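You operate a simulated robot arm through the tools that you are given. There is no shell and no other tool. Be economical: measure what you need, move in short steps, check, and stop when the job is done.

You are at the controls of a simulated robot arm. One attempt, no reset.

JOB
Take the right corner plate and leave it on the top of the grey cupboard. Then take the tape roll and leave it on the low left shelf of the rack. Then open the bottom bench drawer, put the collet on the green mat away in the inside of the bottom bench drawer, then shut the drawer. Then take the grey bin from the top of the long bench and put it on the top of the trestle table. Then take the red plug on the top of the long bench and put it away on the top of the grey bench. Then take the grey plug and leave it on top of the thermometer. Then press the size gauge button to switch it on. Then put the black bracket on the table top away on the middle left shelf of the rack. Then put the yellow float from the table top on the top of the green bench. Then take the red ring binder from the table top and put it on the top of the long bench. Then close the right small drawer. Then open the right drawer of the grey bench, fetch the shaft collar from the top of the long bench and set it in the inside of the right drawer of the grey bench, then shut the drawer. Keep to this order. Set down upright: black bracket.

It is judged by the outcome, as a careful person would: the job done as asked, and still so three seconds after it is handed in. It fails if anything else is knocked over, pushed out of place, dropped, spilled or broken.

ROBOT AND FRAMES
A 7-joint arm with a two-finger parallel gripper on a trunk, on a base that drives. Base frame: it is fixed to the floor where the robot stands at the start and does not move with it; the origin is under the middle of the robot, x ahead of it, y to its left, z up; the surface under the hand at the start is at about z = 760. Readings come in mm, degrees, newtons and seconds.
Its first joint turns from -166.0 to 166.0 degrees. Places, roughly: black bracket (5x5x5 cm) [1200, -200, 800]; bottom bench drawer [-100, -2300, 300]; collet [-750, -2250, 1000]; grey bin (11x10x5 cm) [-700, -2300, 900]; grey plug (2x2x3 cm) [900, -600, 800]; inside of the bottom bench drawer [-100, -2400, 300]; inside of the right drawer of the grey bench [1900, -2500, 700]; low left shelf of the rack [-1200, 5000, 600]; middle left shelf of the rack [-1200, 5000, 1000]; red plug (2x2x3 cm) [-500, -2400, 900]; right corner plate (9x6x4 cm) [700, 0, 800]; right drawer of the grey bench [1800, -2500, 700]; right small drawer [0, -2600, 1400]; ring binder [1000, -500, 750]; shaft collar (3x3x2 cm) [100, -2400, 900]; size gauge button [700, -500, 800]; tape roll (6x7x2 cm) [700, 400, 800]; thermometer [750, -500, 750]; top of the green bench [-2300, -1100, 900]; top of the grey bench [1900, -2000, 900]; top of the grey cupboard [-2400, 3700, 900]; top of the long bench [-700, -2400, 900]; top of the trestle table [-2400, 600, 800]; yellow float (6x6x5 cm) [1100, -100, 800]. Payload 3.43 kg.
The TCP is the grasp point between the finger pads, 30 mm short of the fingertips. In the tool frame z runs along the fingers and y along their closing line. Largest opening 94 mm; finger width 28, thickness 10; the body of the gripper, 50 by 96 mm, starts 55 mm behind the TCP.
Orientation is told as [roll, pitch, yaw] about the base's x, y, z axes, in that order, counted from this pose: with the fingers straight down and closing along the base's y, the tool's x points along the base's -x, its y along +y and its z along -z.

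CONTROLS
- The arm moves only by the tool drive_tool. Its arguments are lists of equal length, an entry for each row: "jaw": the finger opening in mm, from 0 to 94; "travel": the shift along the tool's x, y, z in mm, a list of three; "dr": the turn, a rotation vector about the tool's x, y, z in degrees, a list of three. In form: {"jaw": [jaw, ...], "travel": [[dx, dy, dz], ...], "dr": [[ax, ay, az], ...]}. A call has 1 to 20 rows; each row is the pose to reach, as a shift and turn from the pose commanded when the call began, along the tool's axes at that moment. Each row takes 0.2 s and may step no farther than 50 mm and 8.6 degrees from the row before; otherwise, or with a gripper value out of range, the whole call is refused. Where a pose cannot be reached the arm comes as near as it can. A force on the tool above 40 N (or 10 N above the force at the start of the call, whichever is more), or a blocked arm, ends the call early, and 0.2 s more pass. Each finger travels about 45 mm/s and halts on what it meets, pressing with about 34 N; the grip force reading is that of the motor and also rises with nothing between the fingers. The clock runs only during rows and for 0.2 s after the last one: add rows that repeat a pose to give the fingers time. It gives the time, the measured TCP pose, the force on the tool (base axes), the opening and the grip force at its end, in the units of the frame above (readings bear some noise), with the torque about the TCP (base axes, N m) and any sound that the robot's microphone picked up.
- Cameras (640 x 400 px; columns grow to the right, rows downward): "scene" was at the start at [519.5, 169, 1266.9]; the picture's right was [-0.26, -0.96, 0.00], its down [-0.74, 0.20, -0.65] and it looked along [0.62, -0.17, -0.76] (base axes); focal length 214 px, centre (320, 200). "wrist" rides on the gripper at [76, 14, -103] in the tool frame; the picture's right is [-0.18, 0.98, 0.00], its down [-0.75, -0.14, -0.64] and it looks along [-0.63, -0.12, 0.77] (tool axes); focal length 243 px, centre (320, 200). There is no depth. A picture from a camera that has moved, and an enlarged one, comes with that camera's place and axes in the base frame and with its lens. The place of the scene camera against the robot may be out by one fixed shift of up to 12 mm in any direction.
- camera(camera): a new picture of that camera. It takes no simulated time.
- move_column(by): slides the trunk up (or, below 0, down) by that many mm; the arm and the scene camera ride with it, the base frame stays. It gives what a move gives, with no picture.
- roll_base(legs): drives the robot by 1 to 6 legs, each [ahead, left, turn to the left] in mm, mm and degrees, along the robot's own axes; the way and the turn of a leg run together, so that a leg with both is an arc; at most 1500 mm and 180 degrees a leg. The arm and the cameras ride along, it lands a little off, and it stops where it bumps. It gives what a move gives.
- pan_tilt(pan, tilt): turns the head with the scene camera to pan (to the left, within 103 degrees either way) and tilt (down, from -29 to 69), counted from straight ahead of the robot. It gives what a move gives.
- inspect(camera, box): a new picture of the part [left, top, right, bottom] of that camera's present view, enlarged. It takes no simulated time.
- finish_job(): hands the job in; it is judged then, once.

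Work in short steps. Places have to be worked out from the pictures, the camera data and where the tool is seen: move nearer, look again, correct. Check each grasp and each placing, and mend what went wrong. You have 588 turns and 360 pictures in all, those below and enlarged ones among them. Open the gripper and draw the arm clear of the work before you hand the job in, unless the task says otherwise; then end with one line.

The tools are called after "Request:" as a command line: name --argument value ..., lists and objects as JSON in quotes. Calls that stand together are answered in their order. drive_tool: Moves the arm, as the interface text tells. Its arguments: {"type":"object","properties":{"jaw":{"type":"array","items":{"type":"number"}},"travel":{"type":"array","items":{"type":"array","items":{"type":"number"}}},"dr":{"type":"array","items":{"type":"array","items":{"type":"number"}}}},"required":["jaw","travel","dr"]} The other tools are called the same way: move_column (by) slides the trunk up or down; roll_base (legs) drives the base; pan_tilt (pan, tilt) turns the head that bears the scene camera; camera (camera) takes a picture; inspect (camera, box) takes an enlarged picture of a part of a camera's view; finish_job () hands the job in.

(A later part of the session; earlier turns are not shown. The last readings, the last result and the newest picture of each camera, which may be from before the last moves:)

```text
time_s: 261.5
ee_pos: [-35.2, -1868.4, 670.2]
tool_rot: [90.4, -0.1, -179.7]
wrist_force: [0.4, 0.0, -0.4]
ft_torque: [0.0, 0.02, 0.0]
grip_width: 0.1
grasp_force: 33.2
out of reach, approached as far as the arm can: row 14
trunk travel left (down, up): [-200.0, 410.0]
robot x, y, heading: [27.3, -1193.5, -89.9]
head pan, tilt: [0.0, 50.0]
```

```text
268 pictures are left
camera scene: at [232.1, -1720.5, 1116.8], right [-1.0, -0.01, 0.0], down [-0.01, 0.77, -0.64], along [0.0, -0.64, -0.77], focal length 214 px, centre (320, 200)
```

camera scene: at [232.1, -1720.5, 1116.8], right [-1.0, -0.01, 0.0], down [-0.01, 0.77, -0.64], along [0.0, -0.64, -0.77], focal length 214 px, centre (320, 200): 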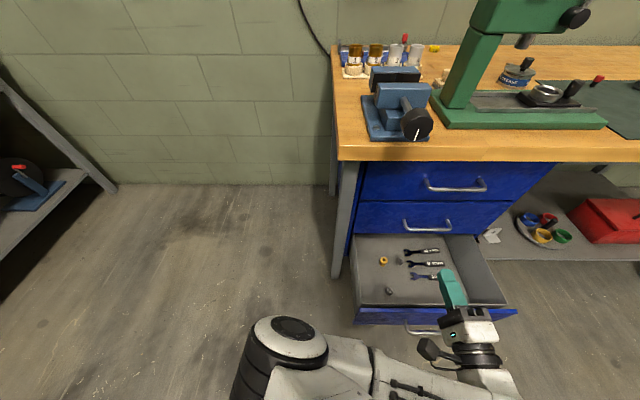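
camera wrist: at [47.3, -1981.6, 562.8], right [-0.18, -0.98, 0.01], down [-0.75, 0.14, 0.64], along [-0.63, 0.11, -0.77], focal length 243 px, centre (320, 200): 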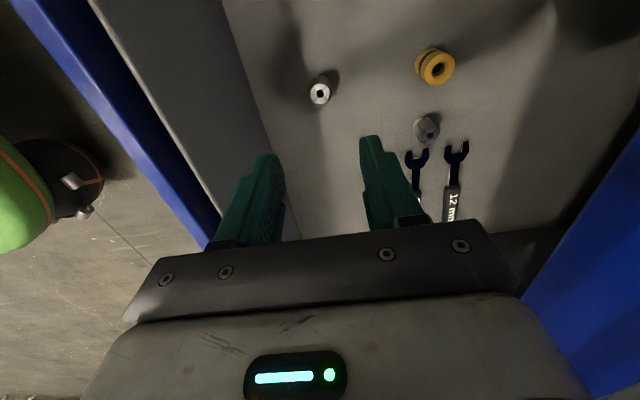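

Now back off, and re-approach the handle in the same horizontal pose used for pulling.

Request:
roll_base --legs '[[-330, 0, 0], [0, -72, -0.5]]'

Request:
drive_tool --jaw '[20, 40, 60, 60, 60, 60]' --travel '[[0, -10, 45], [0, -20, 90], [0, -40, 130], [0, -60, 170], [0, -80, 200], [0, -80, 200]]' --dr '[[0, 0, 0], [0, 0, 0], [0, 0, 0], [0, 0, 0], [0, 0, 0], [0, 0, 0]]'

Request:
move_column --by -200

Request:
camera --camera "scene"

Request:
camera --camera "wrist"

```text
time_s: 264.3
ee_pos: [-115.5, -1540.1, 669.8]
tool_rot: [90.4, -0.2, 180.0]
wrist_force: [0.3, 0.6, 0.0]
ft_torque: [-0.03, 0.03, -0.01]
grip_width: 0.0
grasp_force: 33.1
trunk travel left (down, up): [-200.0, 410.0]
robot x, y, heading: [-46.5, -867.4, -90.1]
head pan, tilt: [0.0, 50.0]
```

```text
time_s: 265.7
ee_pos: [-117.7, -1743.0, 589.4]
tool_rot: [90.4, -0.1, 180.0]
wrist_force: [-0.4, -0.5, -0.3]
ft_torque: [-0.02, 0.0, 0.04]
grip_width: 60.0
grasp_force: 0.2
trunk travel left (down, up): [-200.0, 410.0]
robot x, y, heading: [-42.4, -873.2, -90.1]
head pan, tilt: [0.0, 50.0]
```

```text
time_s: 267.9
ee_pos: [-117.4, -1742.2, 390.3]
tool_rot: [90.4, -0.1, 180.0]
wrist_force: [-1.0, -0.5, -0.2]
ft_torque: [0.01, -0.04, -0.02]
grip_width: 60.0
grasp_force: 0.0
trunk travel left (down, up): [0.0, 610.0]
robot x, y, heading: [-46.7, -870.3, -89.9]
head pan, tilt: [0.0, 50.0]
```

```text
267 pictures are left
camera scene: at [153.0, -1393.6, 916.8], right [-1.0, 0.0, 0.0], down [0.0, 0.77, -0.64], along [0.0, -0.64, -0.77], focal length 214 px, centre (320, 200)
```

scene: 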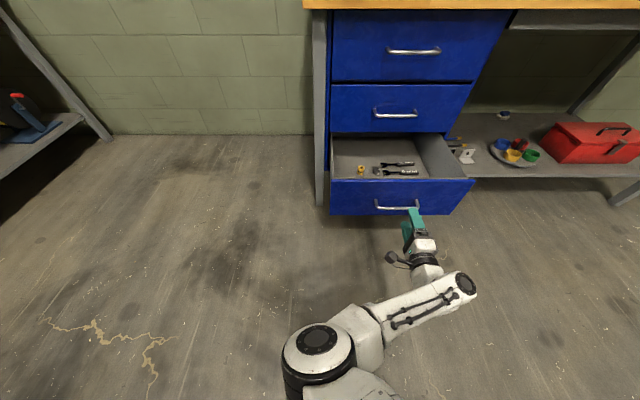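

```text
266 pictures are left
camera wrist: at [-41.5, -1639.4, 402.5], right [-0.18, 0.01, 0.98], down [-0.75, 0.64, -0.14], along [-0.63, -0.77, -0.11], focal length 243 px, centre (320, 200)
```

wrist: 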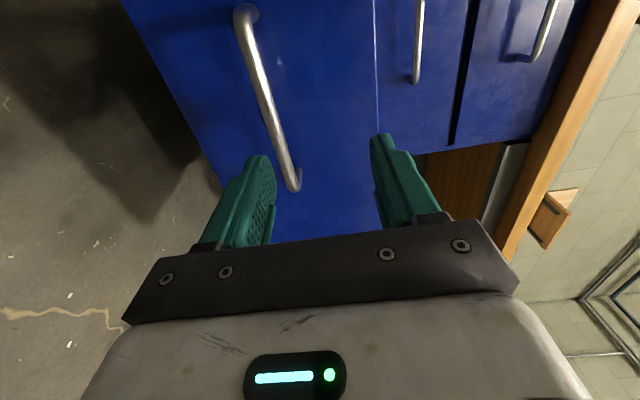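

Lower 36 mm to handle height, then forward to y ≈ -1815 and grip.

Request:
drive_tool --jaw '[60, 60, 60, 60, 60, 60]' --travel '[[5, -20, 0], [8, -36, 10], [8, -36, 35], [8, -36, 55], [8, -36, 72], [8, -36, 72]]' --dr '[[0, 0, 0], [0, 0, 0], [0, 0, 0], [0, 0, 0], [0, 0, 0], [0, 0, 0]]'

Request:
camera --camera "wrist"

```text
time_s: 269.3
ee_pos: [-108.5, -1815.8, 353.4]
tool_rot: [90.4, -0.1, 179.9]
wrist_force: [0.6, 0.1, 0.9]
ft_torque: [-0.03, 0.01, 0.0]
grip_width: 59.7
grasp_force: 0.0
trunk travel left (down, up): [0.0, 610.0]
robot x, y, heading: [-46.3, -867.3, -90.1]
head pan, tilt: [0.0, 50.0]
```

```text
265 pictures are left
camera wrist: at [-34.1, -1711.8, 366.9], right [-0.18, 0.01, 0.98], down [-0.75, 0.64, -0.14], along [-0.63, -0.77, -0.11], focal length 243 px, centre (320, 200)
```

wrist: 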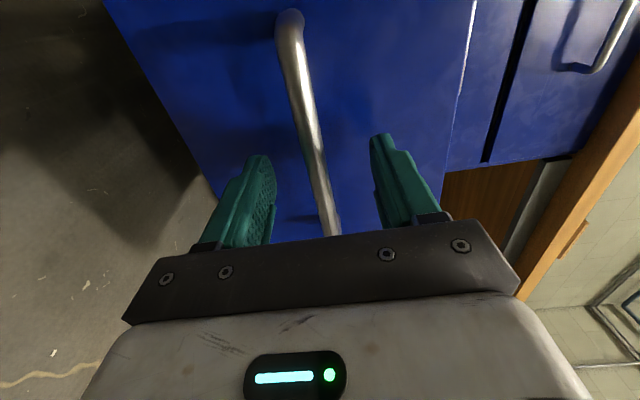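

Bar is between the fingers. Grip it, then roll forward 240 mm.

Request:
drive_tool --jaw '[40, 20, 5, 0, 0, 0]' --travel '[[0, 0, 0], [0, 0, 0], [0, 0, 0], [0, 0, 0], [0, 0, 0], [0, 0, 0]]' --dr '[[0, 0, 0], [0, 0, 0], [0, 0, 0], [0, 0, 0], [0, 0, 0], [0, 0, 0]]'

Request:
roll_base --legs '[[235, 0, 0]]'

Request:
camera --camera "scene"

```text
time_s: 270.7
ee_pos: [-108.7, -1813.9, 355.1]
tool_rot: [90.3, -0.2, 179.9]
wrist_force: [1.1, 0.0, -9.1]
ft_torque: [0.13, -0.32, -0.15]
grip_width: 11.7
grasp_force: 44.8
trunk travel left (down, up): [0.0, 610.0]
robot x, y, heading: [-47.5, -872.6, -89.8]
head pan, tilt: [0.0, 50.0]
```

```text
time_s: 272.4
ee_pos: [-109.0, -2048.6, 355.0]
tool_rot: [90.3, -0.2, 179.9]
wrist_force: [-18.2, -2.1, -14.3]
ft_torque: [0.2, -0.39, 0.19]
grip_width: 11.9
grasp_force: 45.0
trunk travel left (down, up): [0.0, 610.0]
robot x, y, heading: [-45.9, -1106.3, -89.9]
head pan, tilt: [0.0, 50.0]
```

```text
264 pictures are left
camera scene: at [154.3, -1629.6, 916.4], right [-1.0, 0.0, 0.0], down [0.0, 0.77, -0.64], along [0.0, -0.64, -0.77], focal length 214 px, centre (320, 200)
```

scene: 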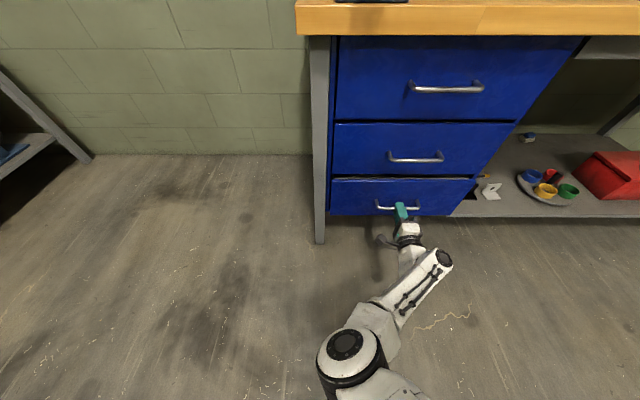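

Nearly shut; finishing with the arm, 20 mm further.

Request:
drive_tool --jaw '[0, 0, 0, 0, 0]' --travel '[[0, 0, 7], [0, 0, 14], [0, 0, 20], [0, 0, 24], [0, 0, 24]]' --dr '[[0, 0, 0], [0, 0, 0], [0, 0, 0], [0, 0, 0], [0, 0, 0]]'

Request:
inspect --camera "scene" --box '[300, 100, 540, 260]'

```text
time_s: 273.3
ee_pos: [-108.9, -2065.9, 352.8]
tool_rot: [90.3, -0.2, 179.8]
wrist_force: [1.7, 6.7, 5.2]
ft_torque: [-0.05, -0.37, -0.17]
grip_width: 11.9
grasp_force: 45.6
trunk travel left (down, up): [0.0, 610.0]
robot x, y, heading: [-42.8, -1108.1, -89.7]
head pan, tilt: [0.0, 50.0]
stopped in row 4: the force on the tool passed its limit at 42 N (the readings are from after the stop); the commanded pose is now the measured one
```

```text
2.50 times, centred on (420, 180) of scene
camera zoom: at [154.9, -1628.5, 917.0], right [-1.0, 0.0, 0.0], down [0.0, 0.77, -0.64], along [0.0, -0.64, -0.77], focal length 536 px, centre (70, 250)
```

zoom: 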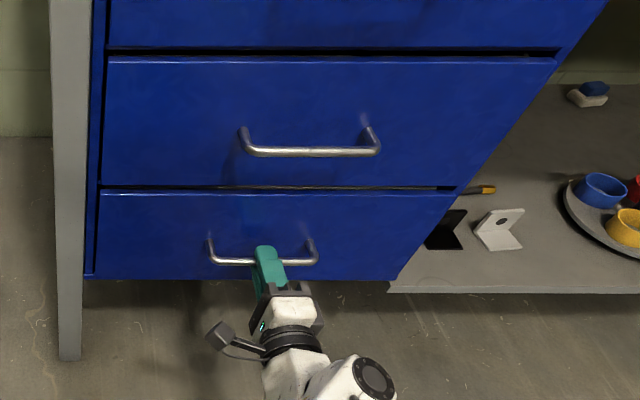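

Drawer is shut (hard stop). Release and back away, raise the trunk, and turn the tool down.

Request:
drive_tool --jaw '[25, 45, 60, 60]' --travel '[[0, 0, 0], [0, 0, 0], [0, 0, 0], [0, 0, 0]]' --dr '[[0, 0, 0], [0, 0, 0], [0, 0, 0], [0, 0, 0]]'

Request:
roll_base --legs '[[-250, 0, 0]]'

Request:
camera --camera "scene"

Request:
move_column --by 400

Request:
move_column --by 100

Request:
drive_tool --jaw '[60, 60, 60, 60, 60, 60, 60, 60, 60, 60, 60, 60, 60]' --travel '[[0, 0, -40], [0, 0, -80], [0, 20, -120], [0, 40, -160], [0, 60, -200], [0, 80, -220], [0, 100, -220], [0, 100, -220], [0, 100, -220], [0, 100, -220], [0, 100, -220], [0, 100, -220], [0, 100, -220]]' --dr '[[0, 0, 0], [8, 0, 0], [16, 0, 0], [24, 0, 0], [32, 0, 0], [40, 0, 0], [48, 0, 0], [56, 0, 0], [64, 0, 0], [72, 0, 0], [80, 0, 0], [88, 0, 0], [90, 0, 0]]'

```text
time_s: 274.3
ee_pos: [-108.7, -2067.5, 353.7]
tool_rot: [90.2, -0.2, 179.8]
wrist_force: [0.0, -0.3, 0.2]
ft_torque: [-0.02, 0.02, 0.02]
grip_width: 60.0
grasp_force: 0.0
trunk travel left (down, up): [0.0, 610.0]
robot x, y, heading: [-41.8, -1104.1, -89.9]
head pan, tilt: [0.0, 50.0]
```

```text
time_s: 276.1
ee_pos: [-110.0, -1816.8, 353.4]
tool_rot: [90.3, -0.2, 179.8]
wrist_force: [0.1, 0.2, -0.4]
ft_torque: [0.01, 0.02, -0.01]
grip_width: 59.9
grasp_force: 0.0
trunk travel left (down, up): [0.0, 610.0]
robot x, y, heading: [-50.6, -856.5, -89.8]
head pan, tilt: [0.0, 50.0]
```

```text
262 pictures are left
camera scene: at [153.8, -1379.1, 916.7], right [-1.0, 0.0, 0.0], down [0.0, 0.77, -0.64], along [0.0, -0.64, -0.77], focal length 214 px, centre (320, 200)
```

scene: 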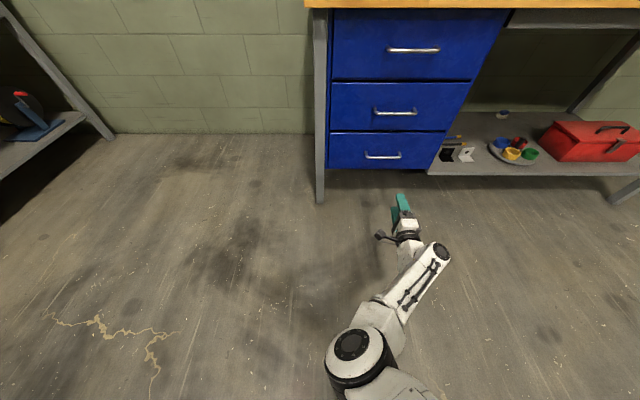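

```text
time_s: 279.9
ee_pos: [-110.5, -1816.1, 753.9]
tool_rot: [90.3, -0.3, 179.8]
wrist_force: [-0.2, -0.1, 0.4]
ft_torque: [-0.01, -0.04, 0.01]
grip_width: 59.9
grasp_force: 0.1
trunk travel left (down, up): [-400.0, 210.0]
robot x, y, heading: [-45.7, -855.4, -89.7]
head pan, tilt: [0.0, 50.0]
```

```text
time_s: 281.2
ee_pos: [-110.3, -1817.2, 853.3]
tool_rot: [90.3, -0.1, 179.8]
wrist_force: [-0.1, -0.1, 0.4]
ft_torque: [0.01, -0.01, -0.02]
grip_width: 60.2
grasp_force: 0.1
trunk travel left (down, up): [-500.0, 110.0]
robot x, y, heading: [-45.2, -856.3, -90.0]
head pan, tilt: [0.0, 50.0]
```

```text
time_s: 284.0
ee_pos: [-109.1, -1595.1, 952.7]
tool_rot: [0.1, -0.3, 179.8]
wrist_force: [-0.4, 0.1, 0.9]
ft_torque: [0.0, -0.01, 0.04]
grip_width: 60.1
grasp_force: 0.0
trunk travel left (down, up): [-500.0, 110.0]
robot x, y, heading: [-46.8, -851.3, -89.6]
head pan, tilt: [0.0, 50.0]
```

Bottom drawer is fully closed. Raise the hand and drive to the bin.

Request:
drive_tool --jaw '[60, 60, 60, 60]' --travel '[[0, 0, -45], [0, 0, -90], [0, 0, -130], [0, 0, -150]]' --dr '[[0, 0, 0], [0, 0, 0], [0, 0, 0], [0, 0, 0]]'

Request:
roll_base --legs '[[0, -590, 0], [500, 0, 0]]'

Request:
camera --camera "scene"

Request:
camera --camera "wrist"

```text
time_s: 285.0
ee_pos: [-109.4, -1595.6, 1101.5]
tool_rot: [0.1, -0.2, 179.9]
wrist_force: [0.8, 0.1, 0.8]
ft_torque: [-0.01, -0.02, -0.01]
grip_width: 59.9
grasp_force: 0.1
trunk travel left (down, up): [-500.0, 110.0]
robot x, y, heading: [-43.8, -855.9, -89.8]
head pan, tilt: [0.0, 50.0]
```

```text
time_s: 290.9
ee_pos: [-693.9, -2099.9, 1101.2]
tool_rot: [0.2, -0.2, -180.0]
wrist_force: [0.4, 0.7, -0.3]
ft_torque: [0.01, 0.02, -0.01]
grip_width: 60.0
grasp_force: 0.1
trunk travel left (down, up): [-500.0, 110.0]
robot x, y, heading: [-635.6, -1360.6, -89.5]
head pan, tilt: [0.0, 50.0]
```

```text
261 pictures are left
camera scene: at [-432.1, -1881.7, 1416.7], right [-1.0, -0.01, 0.0], down [-0.01, 0.77, -0.64], along [0.0, -0.64, -0.77], focal length 214 px, centre (320, 200)
```

scene: 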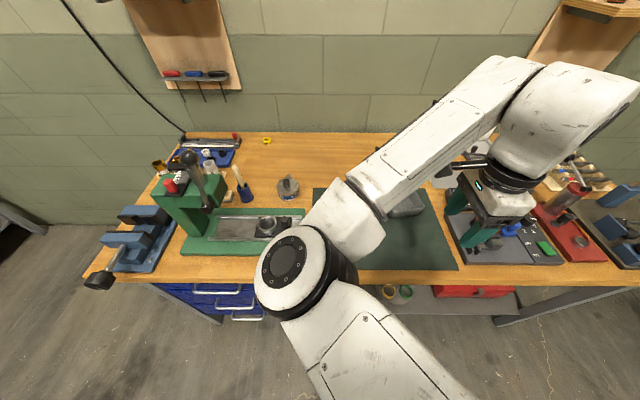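

```text
260 pictures are left
camera wrist: at [-618.8, -2113.0, 1203.0], right [-0.18, -0.98, 0.0], down [-0.75, 0.14, 0.64], along [-0.63, 0.11, -0.76], focal length 243 px, centre (320, 200)
```

wrist: 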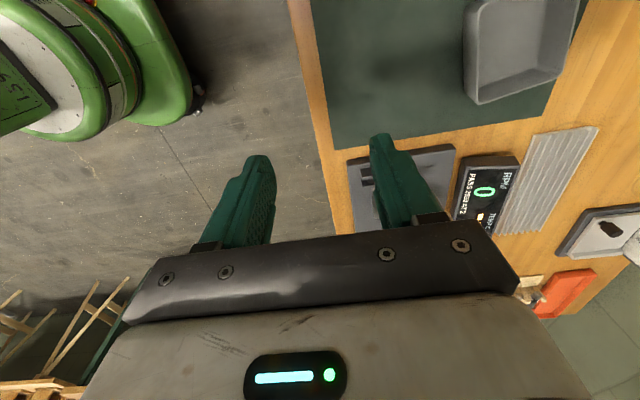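

Bin's near wall runs roughly from [-652, -2253] to [-739, -2270]. I'll roll 120 mm nearer and view again closer.

Request:
roll_base --legs '[[120, 0, 0]]'

Request:
drive_tool --jaw '[60, 60, 60, 60]' --travel '[[15, 10, 20], [30, 15, 50], [30, 15, 80], [30, 15, 80]]' --dr '[[0, 0, 0], [0, 0, 0], [0, 0, 0], [0, 0, 0]]'

Request:
camera --camera "wrist"

Request:
camera --camera "scene"

```text
time_s: 292.2
ee_pos: [-692.7, -2219.5, 1101.1]
tool_rot: [0.2, -0.2, -179.9]
wrist_force: [-0.6, -0.5, 0.3]
ft_torque: [-0.03, -0.01, -0.02]
grip_width: 59.9
grasp_force: 0.0
trunk travel left (down, up): [-500.0, 110.0]
robot x, y, heading: [-631.9, -1476.1, -89.7]
head pan, tilt: [0.0, 50.0]
```

```text
time_s: 293.2
ee_pos: [-663.9, -2234.5, 1022.3]
tool_rot: [0.2, -0.2, -180.0]
wrist_force: [0.0, 0.6, -0.2]
ft_torque: [-0.01, 0.04, -0.01]
grip_width: 59.9
grasp_force: 0.0
trunk travel left (down, up): [-500.0, 110.0]
robot x, y, heading: [-635.5, -1477.2, -89.8]
head pan, tilt: [0.0, 50.0]
```

```text
259 pictures are left
camera wrist: at [-587.2, -2248.6, 1122.7], right [-0.18, -0.98, 0.0], down [-0.75, 0.14, 0.64], along [-0.63, 0.11, -0.77], focal length 243 px, centre (320, 200)
```

wrist: 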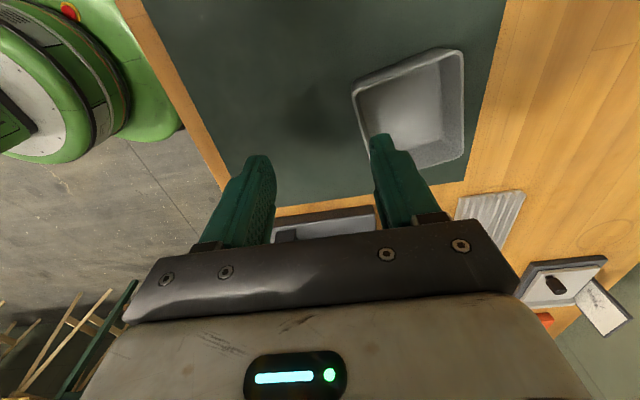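

```text
258 pictures are left
camera scene: at [-431.0, -2002.0, 1416.7], right [-1.0, -0.01, 0.0], down [-0.01, 0.77, -0.64], along [0.01, -0.64, -0.77], focal length 214 px, centre (320, 200)
```

scene: 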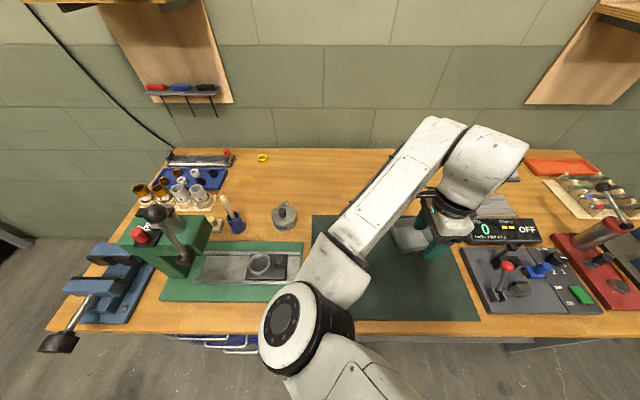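

Bin is rotated ~11°; near wall centre at about [-700, -2275]. Move above it with matching yaw.

Request:
drive_tool --jaw '[55, 50, 45, 45, 45]' --travel '[[-18, 20, 15], [-36, 40.5, 30], [-36, 40.5, 55], [-36, 40.5, 62], [-36, 40.5, 62]]' --dr '[[0, 0, -5], [0, 0, -11], [0, 0, -11], [0, 0, -11], [0, 0, -11]]'

Request:
camera --camera "wrist"

Request:
inspect --camera "scene" --box '[370, 170, 490, 270]'

```text
time_s: 294.4
ee_pos: [-700.2, -2274.2, 960.1]
tool_rot: [0.2, -0.2, -168.9]
wrist_force: [-0.2, 0.0, 0.2]
ft_torque: [-0.03, 0.0, -0.01]
grip_width: 45.0
grasp_force: 0.1
trunk travel left (down, up): [-500.0, 110.0]
robot x, y, heading: [-632.1, -1479.2, -89.8]
head pan, tilt: [0.0, 50.0]
```

```text
257 pictures are left
camera wrist: at [-623.1, -2274.2, 1060.8], right [0.01, -1.0, 0.0], down [-0.76, 0.0, 0.64], along [-0.64, -0.01, -0.76], focal length 243 px, centre (320, 200)
```

wrist: 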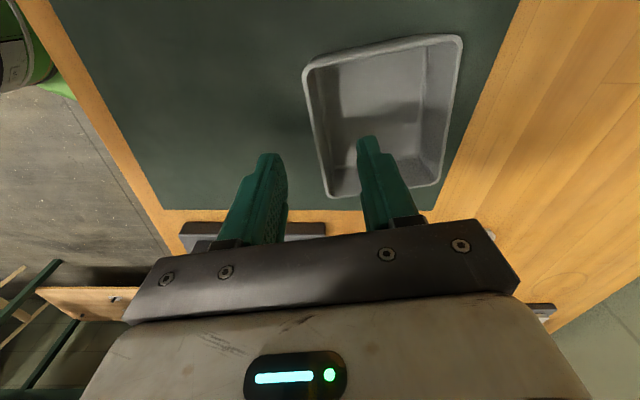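

```text
4.00 times, centred on (430, 220) of scene
camera zoom: at [-431.0, -2002.0, 1416.7], right [-1.0, -0.01, 0.0], down [-0.01, 0.77, -0.64], along [0.0, -0.64, -0.77], focal length 858 px, centre (-120, 120)
```

zoom: 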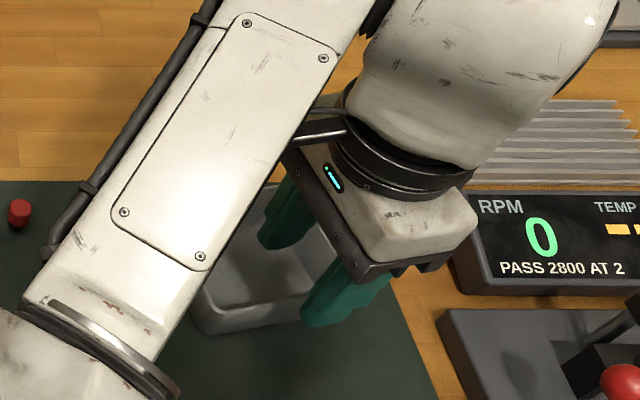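

Wall lies centred between the fingers. Descend 42 mm and close on the wall.

Request:
drive_tool --jaw '[45, 45, 45, 45, 30, 15, 0, 0, 0]' --travel '[[0, 0, 15], [0, 0, 30], [0, 0, 42], [0, 0, 42], [0, 0, 42], [0, 0, 42], [0, 0, 42], [0, 0, 42], [0, 0, 42]]' --dr '[[0, 0, 1.5], [0, 0, 1.5], [0, 0, 1.5], [0, 0, 1.5], [0, 0, 1.5], [0, 0, 1.5], [0, 0, 1.5], [0, 0, 1.5], [0, 0, 1.5]]'

Request:
camera --camera "wrist"

```text
time_s: 296.4
ee_pos: [-698.4, -2276.2, 919.1]
tool_rot: [0.4, -0.2, -170.4]
wrist_force: [0.8, -1.2, 6.1]
ft_torque: [-0.63, -0.1, 0.09]
grip_width: 2.6
grasp_force: 34.0
trunk travel left (down, up): [-500.0, 110.0]
robot x, y, heading: [-631.2, -1476.9, -89.9]
head pan, tilt: [0.0, 50.0]
```

```text
255 pictures are left
camera wrist: at [-623.0, -2276.9, 1019.2], right [-0.02, -1.0, 0.01], down [-0.76, 0.02, 0.64], along [-0.64, 0.01, -0.76], focal length 243 px, centre (320, 200)
```

wrist: 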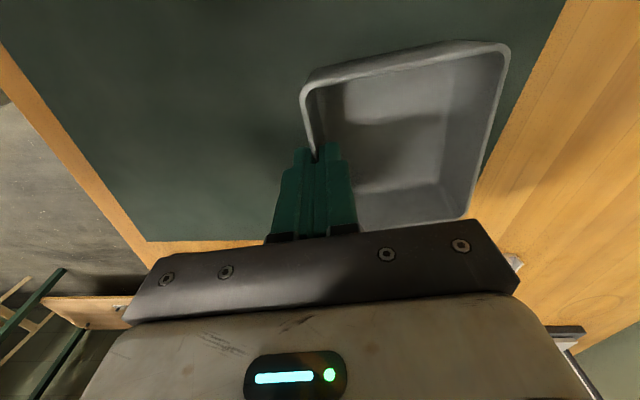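

Wall gripped. Lift 150 mm and check.

Request:
drive_tool --jaw '[0, 0, 0, 0, 0, 0]' --travel '[[0, 0, -20], [0, 0, -45], [0, 0, -75], [0, 0, -105], [0, 0, -135], [0, 0, -150]]' --dr '[[0, 0, 0], [0, 0, 0], [0, 0, 0], [0, 0, 0], [0, 0, 0], [0, 0, 0]]'

Request:
camera --camera "wrist"

Request:
inspect --camera "scene" --box '[320, 120, 560, 300]'

```text
time_s: 297.8
ee_pos: [-699.9, -2274.7, 1068.4]
tool_rot: [0.3, -0.2, -170.4]
wrist_force: [0.1, 0.3, -0.4]
ft_torque: [0.03, 0.02, 0.01]
grip_width: 2.0
grasp_force: 34.2
trunk travel left (down, up): [-500.0, 110.0]
robot x, y, heading: [-632.4, -1474.7, -89.1]
head pan, tilt: [0.0, 50.0]
```

```text
254 pictures are left
camera wrist: at [-622.1, -2275.6, 1169.1], right [-0.02, -1.0, 0.0], down [-0.76, 0.02, 0.64], along [-0.64, 0.01, -0.76], focal length 243 px, centre (320, 200)
```

wrist: 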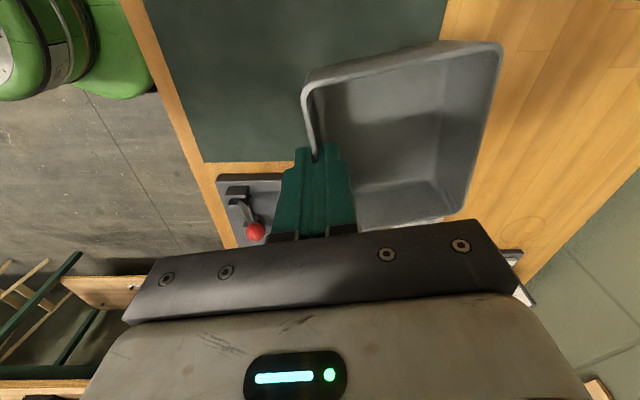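

```text
2.22 times, centred on (440, 210) of scene
camera zoom: at [-431.0, -2002.0, 1416.6], right [-1.0, -0.01, 0.0], down [-0.01, 0.77, -0.64], along [0.01, -0.64, -0.77], focal length 477 px, centre (53, 178)
```

zoom: 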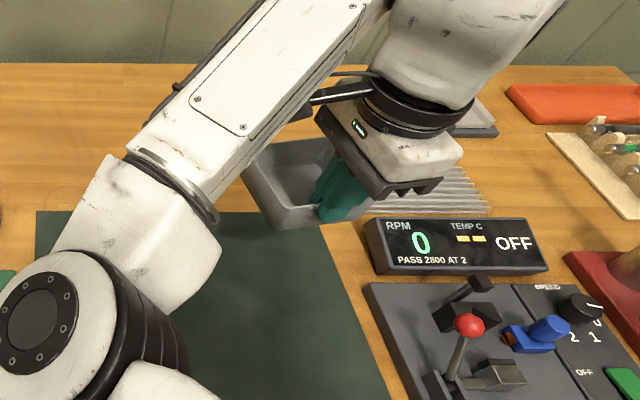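

Bin is held level. Back off from the bench, turn to face -x and drive toward the trestle table.

Request:
roll_base --legs '[[-500, 0, 0], [0, 0, -90], [0, -1500, 0], [300, 0, 0]]'

Request:
pan_tilt --pan 0 --tilt 25

Request:
camera --camera "scene"

Request:
camera --camera "wrist"

```text
time_s: 313.1
ee_pos: [-1738.9, 583.9, 1067.8]
tool_rot: [0.2, -0.2, 99.2]
wrist_force: [-1.0, -0.7, 0.2]
ft_torque: [-0.01, 0.02, 0.01]
grip_width: 2.2
grasp_force: 33.8
trunk travel left (down, up): [-500.0, 110.0]
robot x, y, heading: [-942.3, 513.5, -179.7]
head pan, tilt: [0.0, 50.0]
```

```text
time_s: 314.0
ee_pos: [-1739.5, 584.8, 1069.0]
tool_rot: [0.2, -0.2, 99.1]
wrist_force: [0.8, 0.3, -1.4]
ft_torque: [-0.04, -0.02, 0.0]
grip_width: 2.2
grasp_force: 34.4
trunk travel left (down, up): [-500.0, 110.0]
robot x, y, heading: [-944.1, 513.6, -180.1]
head pan, tilt: [0.0, 25.0]
```

```text
252 pictures are left
camera scene: at [-1475.1, 311.3, 1454.1], right [0.0, 1.0, 0.0], down [0.42, 0.0, -0.91], along [-0.91, 0.0, -0.42], focal length 214 px, centre (320, 200)
```

scene: 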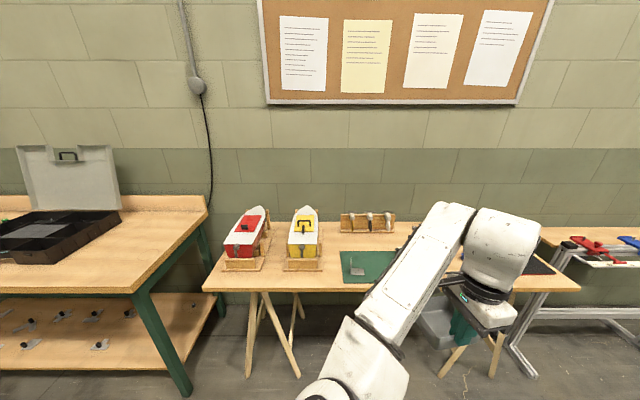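

```text
251 pictures are left
camera wrist: at [-1742.0, 506.5, 1168.9], right [-1.0, 0.03, 0.0], down [0.02, 0.76, 0.64], along [0.01, 0.64, -0.76], focal length 243 px, centre (320, 200)
```

wrist: 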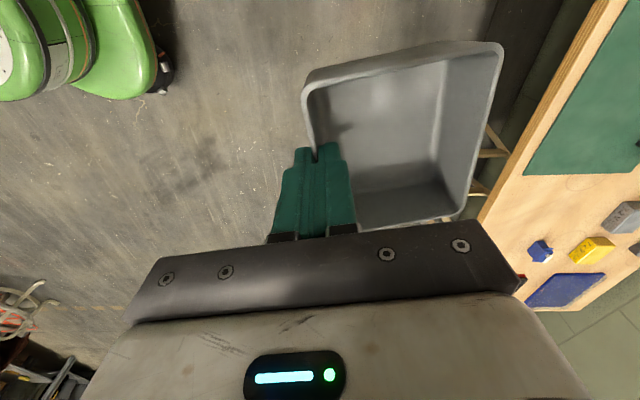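

The trestle table's free area is right of the green mat, around [-2190, 880]. Moving the base to bring the bin over it.

Request:
roll_base --legs '[[0, -297, 0], [380, 0, 0]]'

Request:
camera --camera "scene"

Request:
camera --camera "wrist"

```text
time_s: 318.1
ee_pos: [-2123.8, 876.5, 1068.6]
tool_rot: [0.3, -0.2, 99.4]
wrist_force: [-0.4, -0.2, 0.0]
ft_torque: [0.02, 0.0, 0.01]
grip_width: 2.3
grasp_force: 33.8
trunk travel left (down, up): [-500.0, 110.0]
robot x, y, heading: [-1324.1, 809.3, -179.8]
head pan, tilt: [0.0, 25.0]
```

```text
250 pictures are left
camera scene: at [-1857.3, 604.2, 1454.2], right [0.0, 1.0, 0.0], down [0.42, 0.0, -0.91], along [-0.91, 0.0, -0.42], focal length 214 px, centre (320, 200)
```

scene: 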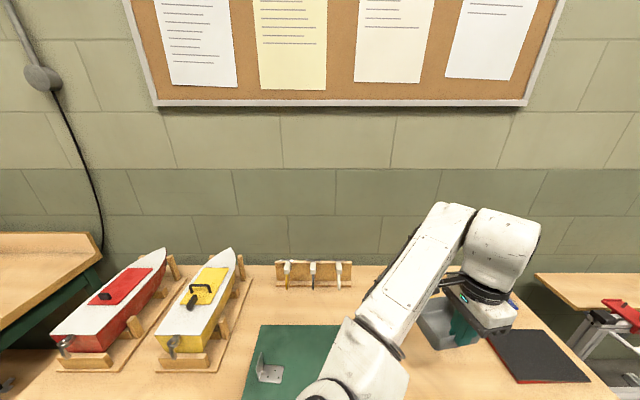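

```text
249 pictures are left
camera wrist: at [-2124.7, 798.8, 1168.9], right [-1.0, 0.02, 0.0], down [0.02, 0.76, 0.64], along [0.01, 0.64, -0.76], focal length 243 px, centre (320, 200)
```

wrist: 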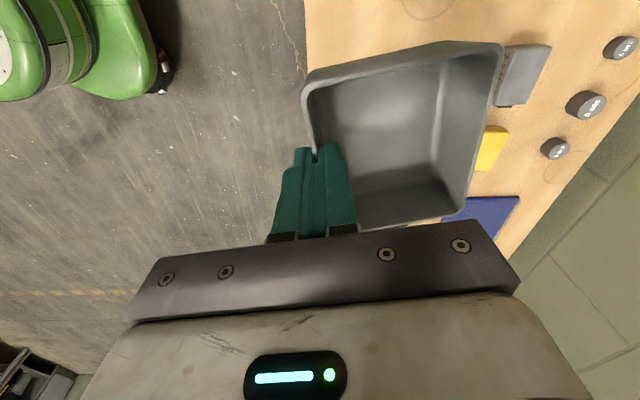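

Plenty of free table between the front edge and the items at x ≤ -2400. Move the bin 66 mm further in and lower to 30 mm above.

Request:
drive_tool --jaw '[0, 0, 0, 0, 0, 0, 0]' --travel '[[-4, 22, 30], [-7, 44, 65], [-10.6, 65, 100], [-10.6, 65, 135], [-10.6, 65, 170], [-10.6, 65, 195], [-10.6, 65, 195]]' --dr '[[0, 0, 0], [0, 0, 0], [0, 0, 0], [0, 0, 0], [0, 0, 0], [0, 0, 0], [0, 0, 0]]'

Request:
camera --camera "wrist"

Request:
camera --camera "scene"

```text
time_s: 319.7
ee_pos: [-2188.9, 878.0, 871.4]
tool_rot: [0.2, -0.3, 99.3]
wrist_force: [1.0, 0.2, -0.1]
ft_torque: [0.02, 0.0, 0.0]
grip_width: 1.9
grasp_force: 33.7
trunk travel left (down, up): [-500.0, 110.0]
robot x, y, heading: [-1324.6, 806.0, -179.8]
head pan, tilt: [0.0, 25.0]
```

```text
248 pictures are left
camera wrist: at [-2191.1, 799.5, 973.5], right [-1.0, 0.02, 0.0], down [0.02, 0.76, 0.64], along [0.01, 0.64, -0.76], focal length 243 px, centre (320, 200)
```

wrist: 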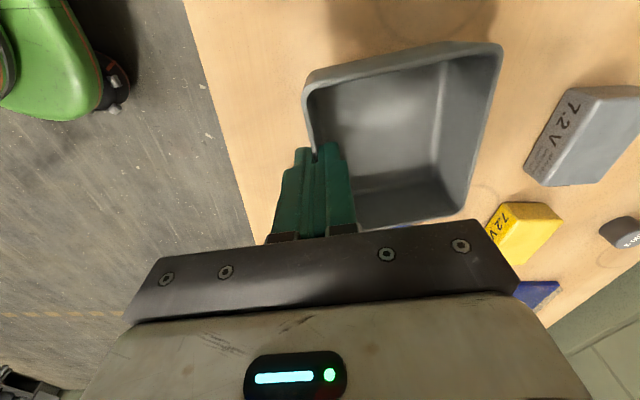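

```text
247 pictures are left
camera scene: at [-1857.5, 604.2, 1454.2], right [0.0, 1.0, 0.0], down [0.42, 0.0, -0.91], along [-0.91, 0.0, -0.42], focal length 214 px, centre (320, 200)
```

scene: 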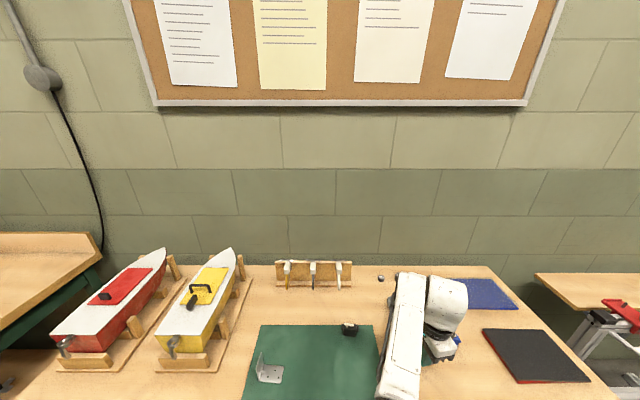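

Lowering gently to contact (expected TCP ≈ 837).

Request:
drive_tool --jaw '[0, 0, 0, 0]' --travel '[[0, 0, 8], [0, 0, 16], [0, 0, 22], [0, 0, 22]]' --dr '[[0, 0, 0], [0, 0, 0], [0, 0, 0], [0, 0, 0]]'

Request:
drive_tool --jaw '[0, 0, 0, 0]' --travel '[[0, 0, 2], [0, 0, 4], [0, 0, 6], [0, 0, 6]]' --dr '[[0, 0, 0], [0, 0, 0], [0, 0, 0], [0, 0, 0]]'

Request:
drive_tool --jaw '[0, 0, 0, 0]' --travel '[[0, 0, 2], [0, 0, 4], [0, 0, 6], [0, 0, 6]]' --dr '[[0, 0, 0], [0, 0, 0], [0, 0, 0], [0, 0, 0]]'

```text
time_s: 320.7
ee_pos: [-2189.3, 876.8, 850.4]
tool_rot: [0.2, -0.1, 99.3]
wrist_force: [0.0, -0.3, -1.0]
ft_torque: [0.02, -0.01, -0.04]
grip_width: 2.1
grasp_force: 34.1
trunk travel left (down, up): [-500.0, 110.0]
robot x, y, heading: [-1329.4, 806.5, -179.8]
head pan, tilt: [0.0, 25.0]
```

```text
time_s: 321.7
ee_pos: [-2189.0, 877.1, 845.2]
tool_rot: [0.1, -0.2, 99.3]
wrist_force: [-0.1, 0.1, -0.4]
ft_torque: [-0.02, -0.01, -0.03]
grip_width: 1.7
grasp_force: 34.0
trunk travel left (down, up): [-500.0, 110.0]
robot x, y, heading: [-1327.7, 806.4, -180.0]
head pan, tilt: [0.0, 25.0]
```

```text
time_s: 322.7
ee_pos: [-2188.6, 877.7, 840.6]
tool_rot: [0.3, -0.2, 99.3]
wrist_force: [0.7, 0.7, 2.3]
ft_torque: [-0.1, 0.17, 0.01]
grip_width: 2.0
grasp_force: 33.4
trunk travel left (down, up): [-500.0, 110.0]
robot x, y, heading: [-1329.7, 807.5, -179.8]
head pan, tilt: [0.0, 25.0]
```

Light contact at 2.3 N. Down 1.5 mm more, release, and rise.

Request:
drive_tool --jaw '[0, 15, 30, 40, 40, 40, 40, 40, 40, 40]' --travel '[[0, 0, 1.5], [0, 0, 1.5], [0, 0, 1.5], [0, 0, 1.5], [0, 0, 1.5], [0, 0, -20], [0, 0, -60], [0, 0, -100], [0, 0, -140], [0, 0, -180]]' --dr '[[0, 0, 0], [0, 0, 0], [0, 0, 0], [0, 0, 0], [0, 0, 0], [0, 0, 0], [0, 0, 0], [0, 0, 0], [0, 0, 0], [0, 0, 0]]'

Request:
camera --camera "wrist"

```text
time_s: 324.9
ee_pos: [-2188.0, 876.9, 1017.6]
tool_rot: [0.1, -0.1, 99.3]
wrist_force: [-0.8, 0.6, -0.7]
ft_torque: [0.03, -0.01, -0.02]
grip_width: 39.8
grasp_force: 0.0
trunk travel left (down, up): [-500.0, 110.0]
robot x, y, heading: [-1327.4, 807.9, -179.9]
head pan, tilt: [0.0, 25.0]
```

```text
246 pictures are left
camera wrist: at [-2190.5, 799.5, 1120.3], right [-1.0, 0.02, 0.0], down [0.02, 0.76, 0.64], along [0.01, 0.64, -0.76], focal length 243 px, centre (320, 200)
```

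wrist: 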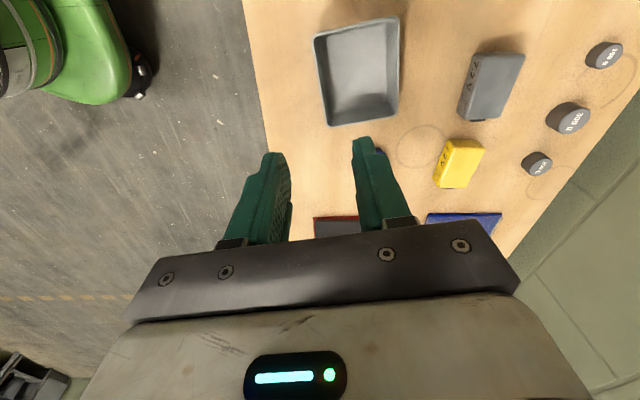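

Bin placed well. Retract and drive back to the long bench for the red plug.

Request:
drive_tool --jaw '[40, 40, 40, 40, 40]' --travel '[[0, 0, -40], [6, -40, -70], [12, -80, -80], [19, -118, -80], [19, -118, -80]]' --dr '[[0, 0, 0], [0, 0, 3], [0, 0, 6], [0, 0, 9.3], [0, 0, 9.3]]'

Request:
roll_base --legs '[[-400, 0, 0], [0, 0, 90], [0, 400, 0], [1500, 0, 0], [700, 0, 0]]'

Request:
pan_tilt --pan 0 --tilt 45

Request:
camera --camera "scene"

Request:
camera --camera "wrist"

```text
refused: row 2 steps farther than a row can; nothing moved
```

```text
time_s: 343.7
ee_pos: [-638.0, -2258.4, 1018.6]
tool_rot: [0.1, -0.2, -171.9]
wrist_force: [-0.4, 0.1, -0.5]
ft_torque: [0.01, -0.03, -0.02]
grip_width: 39.6
grasp_force: 0.1
trunk travel left (down, up): [-500.0, 110.0]
robot x, y, heading: [-550.1, -1398.0, -91.1]
head pan, tilt: [0.0, 25.0]
```

```text
time_s: 344.6
ee_pos: [-637.2, -2259.2, 1018.8]
tool_rot: [0.2, -0.1, -172.0]
wrist_force: [0.7, -0.7, -0.3]
ft_torque: [-0.02, 0.05, 0.02]
grip_width: 40.0
grasp_force: 0.1
trunk travel left (down, up): [-500.0, 110.0]
robot x, y, heading: [-549.4, -1394.7, -91.0]
head pan, tilt: [0.0, 45.0]
```

```text
245 pictures are left
camera scene: at [-360.7, -1931.4, 1423.7], right [-1.0, 0.02, 0.0], down [0.01, 0.71, -0.71], along [-0.01, -0.71, -0.71], focal length 214 px, centre (320, 200)
```

scene: 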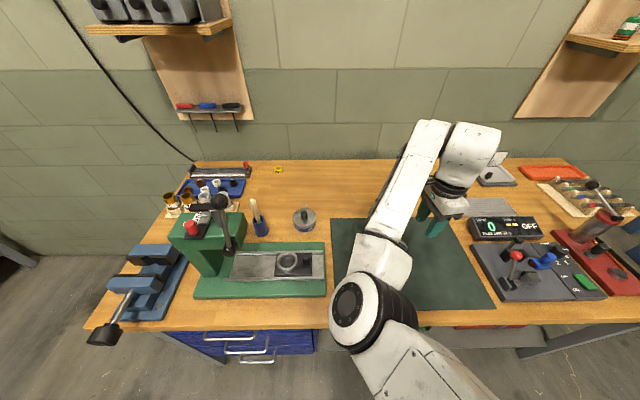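

```text
244 pictures are left
camera wrist: at [-560.2, -2262.0, 1120.1], right [-0.04, -1.0, 0.0], down [-0.76, 0.04, 0.64], along [-0.64, 0.03, -0.76], focal length 243 px, centre (320, 200)
```

wrist: 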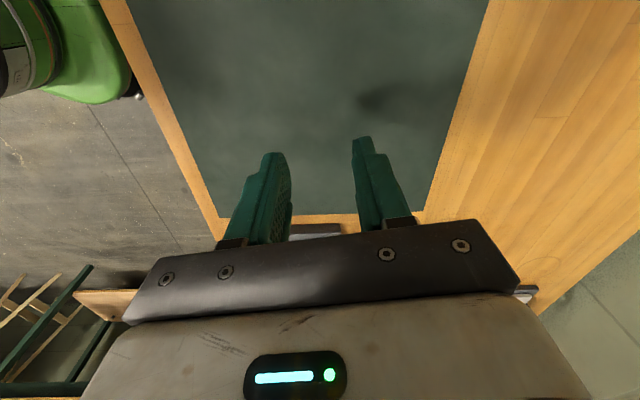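

The red plug is hidden behind the forearm, estimated at [-533, -2363]. I'll raise slightly, shift over toward it, then roll in 80 mm.

Request:
drive_tool --jaw '[40, 40, 40, 40]' --travel '[[30, 10, -15], [60, 15, -20], [91, 20, -20], [91, 20, -20]]' --dr '[[0, 0, 0], [0, 0, 0], [0, 0, 0], [0, 0, 0]]'

Request:
roll_base --legs '[[80, 0, 0.8]]'

Request:
camera --camera "wrist"

Request:
camera --camera "scene"

```text
time_s: 345.6
ee_pos: [-543.5, -2266.7, 1039.1]
tool_rot: [0.2, -0.2, -171.9]
wrist_force: [0.2, -0.3, 0.8]
ft_torque: [0.01, 0.0, 0.0]
grip_width: 39.8
grasp_force: 0.1
trunk travel left (down, up): [-500.0, 110.0]
robot x, y, heading: [-553.5, -1397.3, -91.1]
head pan, tilt: [0.0, 45.0]
```

```text
time_s: 346.6
ee_pos: [-533.0, -2346.6, 1037.9]
tool_rot: [0.1, -0.2, -171.1]
wrist_force: [0.9, -1.0, -0.3]
ft_torque: [-0.01, 0.0, -0.01]
grip_width: 40.0
grasp_force: 0.0
trunk travel left (down, up): [-500.0, 110.0]
robot x, y, heading: [-550.0, -1477.4, -90.2]
head pan, tilt: [0.0, 45.0]
```

```text
243 pictures are left
camera wrist: at [-455.8, -2348.1, 1139.6], right [-0.03, -1.0, 0.0], down [-0.76, 0.03, 0.64], along [-0.64, 0.02, -0.76], focal length 243 px, centre (320, 200)
```

wrist: 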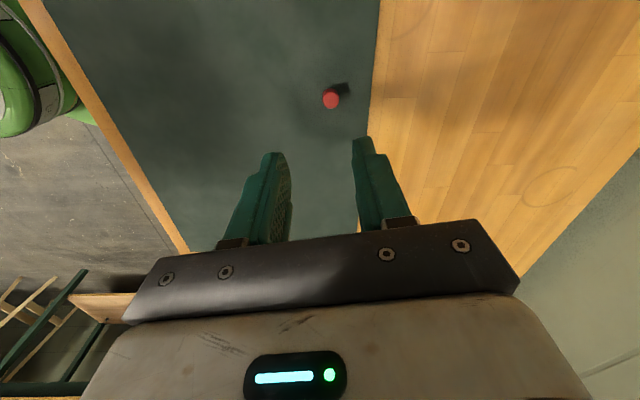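

```text
242 pictures are left
camera scene: at [-354.3, -2008.7, 1423.7], right [-1.0, 0.0, 0.0], down [0.0, 0.71, -0.71], along [0.0, -0.71, -0.71], focal length 214 px, centre (320, 200)
```

scene: 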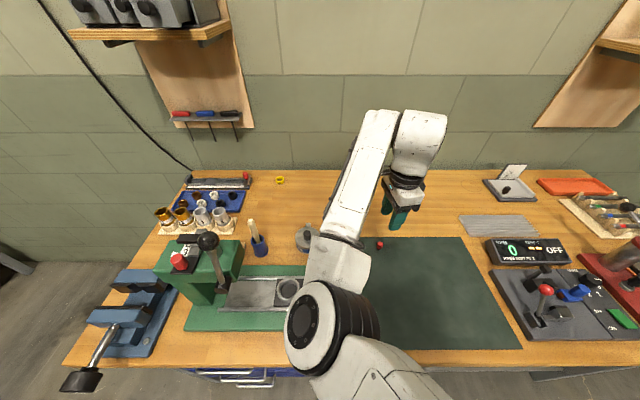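

Plug located at ≈ [-537, -2358]. Descend over it.

Request:
drive_tool --jaw '[40, 40, 40, 40, 40]' --travel '[[-3, 5, 30], [-5.7, 10.3, 60], [-5.7, 10.3, 90], [-5.7, 10.3, 118], [-5.7, 10.3, 118]]' --dr '[[0, 0, 0], [0, 0, 0], [0, 0, 0], [0, 0, 0], [0, 0, 0]]'

Request:
camera --camera "wrist"

```text
time_s: 347.8
ee_pos: [-537.1, -2358.8, 921.0]
tool_rot: [0.1, -0.2, -171.1]
wrist_force: [0.0, -0.6, 0.1]
ft_torque: [-0.01, -0.02, 0.03]
grip_width: 40.0
grasp_force: 0.2
trunk travel left (down, up): [-500.0, 110.0]
robot x, y, heading: [-551.5, -1480.7, -90.4]
head pan, tilt: [0.0, 45.0]
```

```text
241 pictures are left
camera wrist: at [-460.8, -2360.0, 1021.5], right [-0.03, -1.0, 0.0], down [-0.76, 0.03, 0.64], along [-0.64, 0.02, -0.76], focal length 243 px, centre (320, 200)
```

wrist: 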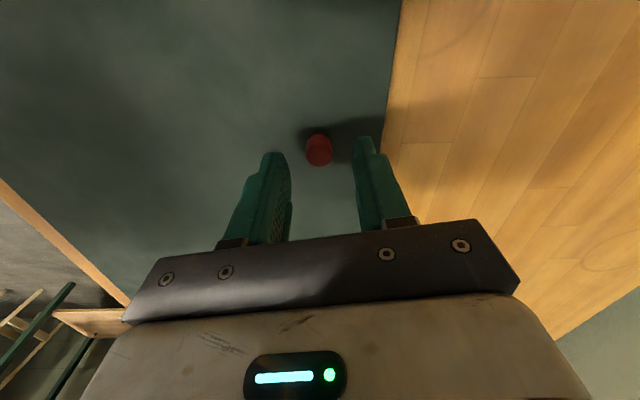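

Centred. Lower 24 mm and grip.

Request:
drive_tool --jaw '[40, 40, 40, 28, 15, 5, 0, 0]' --travel '[[3, 0, 12], [3, 0, 24], [3, 0, 24], [3, 0, 24], [3, 0, 24], [3, 0, 24], [3, 0, 24], [3, 0, 24]]' --dr '[[0, 0, 0], [0, 0, 0], [0, 0, 0], [0, 0, 0], [0, 0, 0], [0, 0, 0], [0, 0, 0], [0, 0, 0]]'

Request:
drive_tool --jaw '[0, 0, 0, 0, 0]' --travel '[[0, 0, -40], [0, 0, -80], [0, 0, -120], [0, 0, -160], [0, 0, -180]]' --dr '[[0, 0, 0], [0, 0, 0], [0, 0, 0], [0, 0, 0], [0, 0, 0]]'

Request:
camera --camera "wrist"

```text
time_s: 349.6
ee_pos: [-533.8, -2357.6, 897.9]
tool_rot: [0.2, -0.3, -171.1]
wrist_force: [-0.3, -0.3, -0.4]
ft_torque: [-0.03, -0.02, -0.04]
grip_width: 10.0
grasp_force: 34.6
trunk travel left (down, up): [-500.0, 110.0]
robot x, y, heading: [-548.8, -1479.0, -90.6]
head pan, tilt: [0.0, 45.0]
```

```text
time_s: 350.8
ee_pos: [-533.6, -2356.9, 1076.9]
tool_rot: [0.1, -0.2, -171.2]
wrist_force: [-0.5, 1.0, -0.2]
ft_torque: [-0.03, 0.01, 0.02]
grip_width: 10.0
grasp_force: 34.2
trunk travel left (down, up): [-500.0, 110.0]
robot x, y, heading: [-551.5, -1478.7, -90.4]
head pan, tilt: [0.0, 45.0]
```

```text
240 pictures are left
camera wrist: at [-456.4, -2358.8, 1177.6], right [-0.03, -1.0, 0.0], down [-0.76, 0.02, 0.64], along [-0.64, 0.02, -0.76], focal length 243 px, centre (320, 200)
```

wrist: 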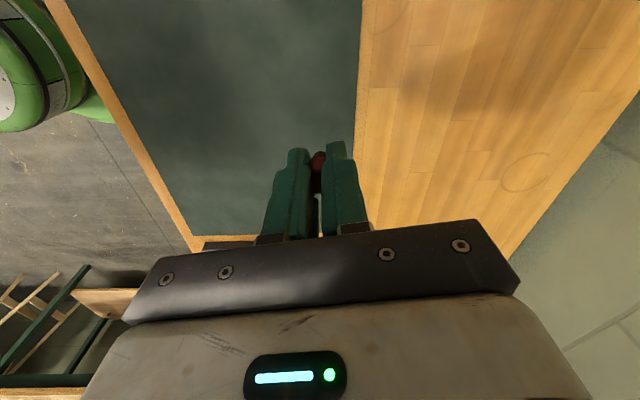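

Red plug held. Retract the arm, back off, turn to heading 0 and drive along the aisle toward the grey bench.

Request:
drive_tool --jaw '[0, 0, 0, 0, 0]' --travel '[[7, -42, 0], [14, -84, 0], [20, -126, 0], [26, -168, 0], [26, -168, 0]]' --dr '[[0, 0, 0], [0, 0, 0], [0, 0, 0], [0, 0, 0], [0, 0, 0]]'

Request:
roll_base --legs '[[-500, 0, 0], [0, 0, 90.4], [0, -420, 0], [1300, 0, 0]]'

Request:
pan_tilt --pan -15 --tilt 30

Request:
camera --camera "scene"

```text
time_s: 352.0
ee_pos: [-535.5, -2185.3, 1076.4]
tool_rot: [0.2, -0.2, -171.1]
wrist_force: [-0.3, 0.4, 0.0]
ft_torque: [0.03, -0.01, -0.01]
grip_width: 10.2
grasp_force: 33.6
trunk travel left (down, up): [-500.0, 110.0]
robot x, y, heading: [-551.4, -1477.6, -90.4]
head pan, tilt: [0.0, 45.0]
```

```text
time_s: 367.1
ee_pos: [1462.0, -1364.3, 1075.5]
tool_rot: [0.2, -0.2, -80.5]
wrist_force: [0.1, 0.2, 0.0]
ft_torque: [-0.01, -0.01, 0.02]
grip_width: 9.9
grasp_force: 34.4
trunk travel left (down, up): [-500.0, 110.0]
robot x, y, heading: [754.6, -1384.9, 0.3]
head pan, tilt: [0.0, 45.0]
```

```text
time_s: 367.9
ee_pos: [1463.3, -1364.3, 1075.9]
tool_rot: [0.3, -0.2, -80.5]
wrist_force: [0.2, 0.6, -0.1]
ft_torque: [0.03, 0.01, 0.01]
grip_width: 9.6
grasp_force: 33.8
trunk travel left (down, up): [-500.0, 110.0]
robot x, y, heading: [754.3, -1385.1, 0.4]
head pan, tilt: [-15.0, 30.0]
```

```text
239 pictures are left
camera scene: at [1286.8, -1217.7, 1446.2], right [-0.25, -0.97, 0.0], down [-0.48, 0.13, -0.87], along [0.84, -0.22, -0.5], focal length 214 px, centre (320, 200)
```

scene: 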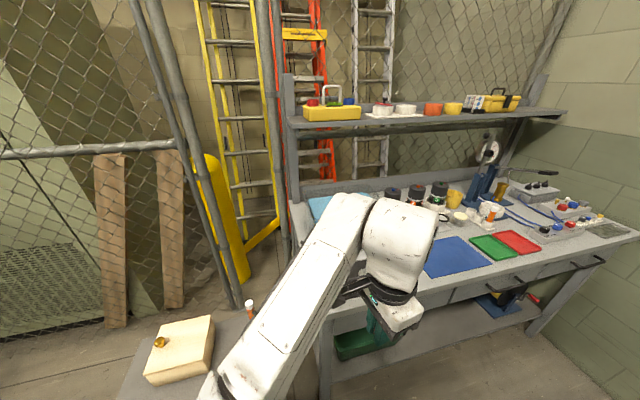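

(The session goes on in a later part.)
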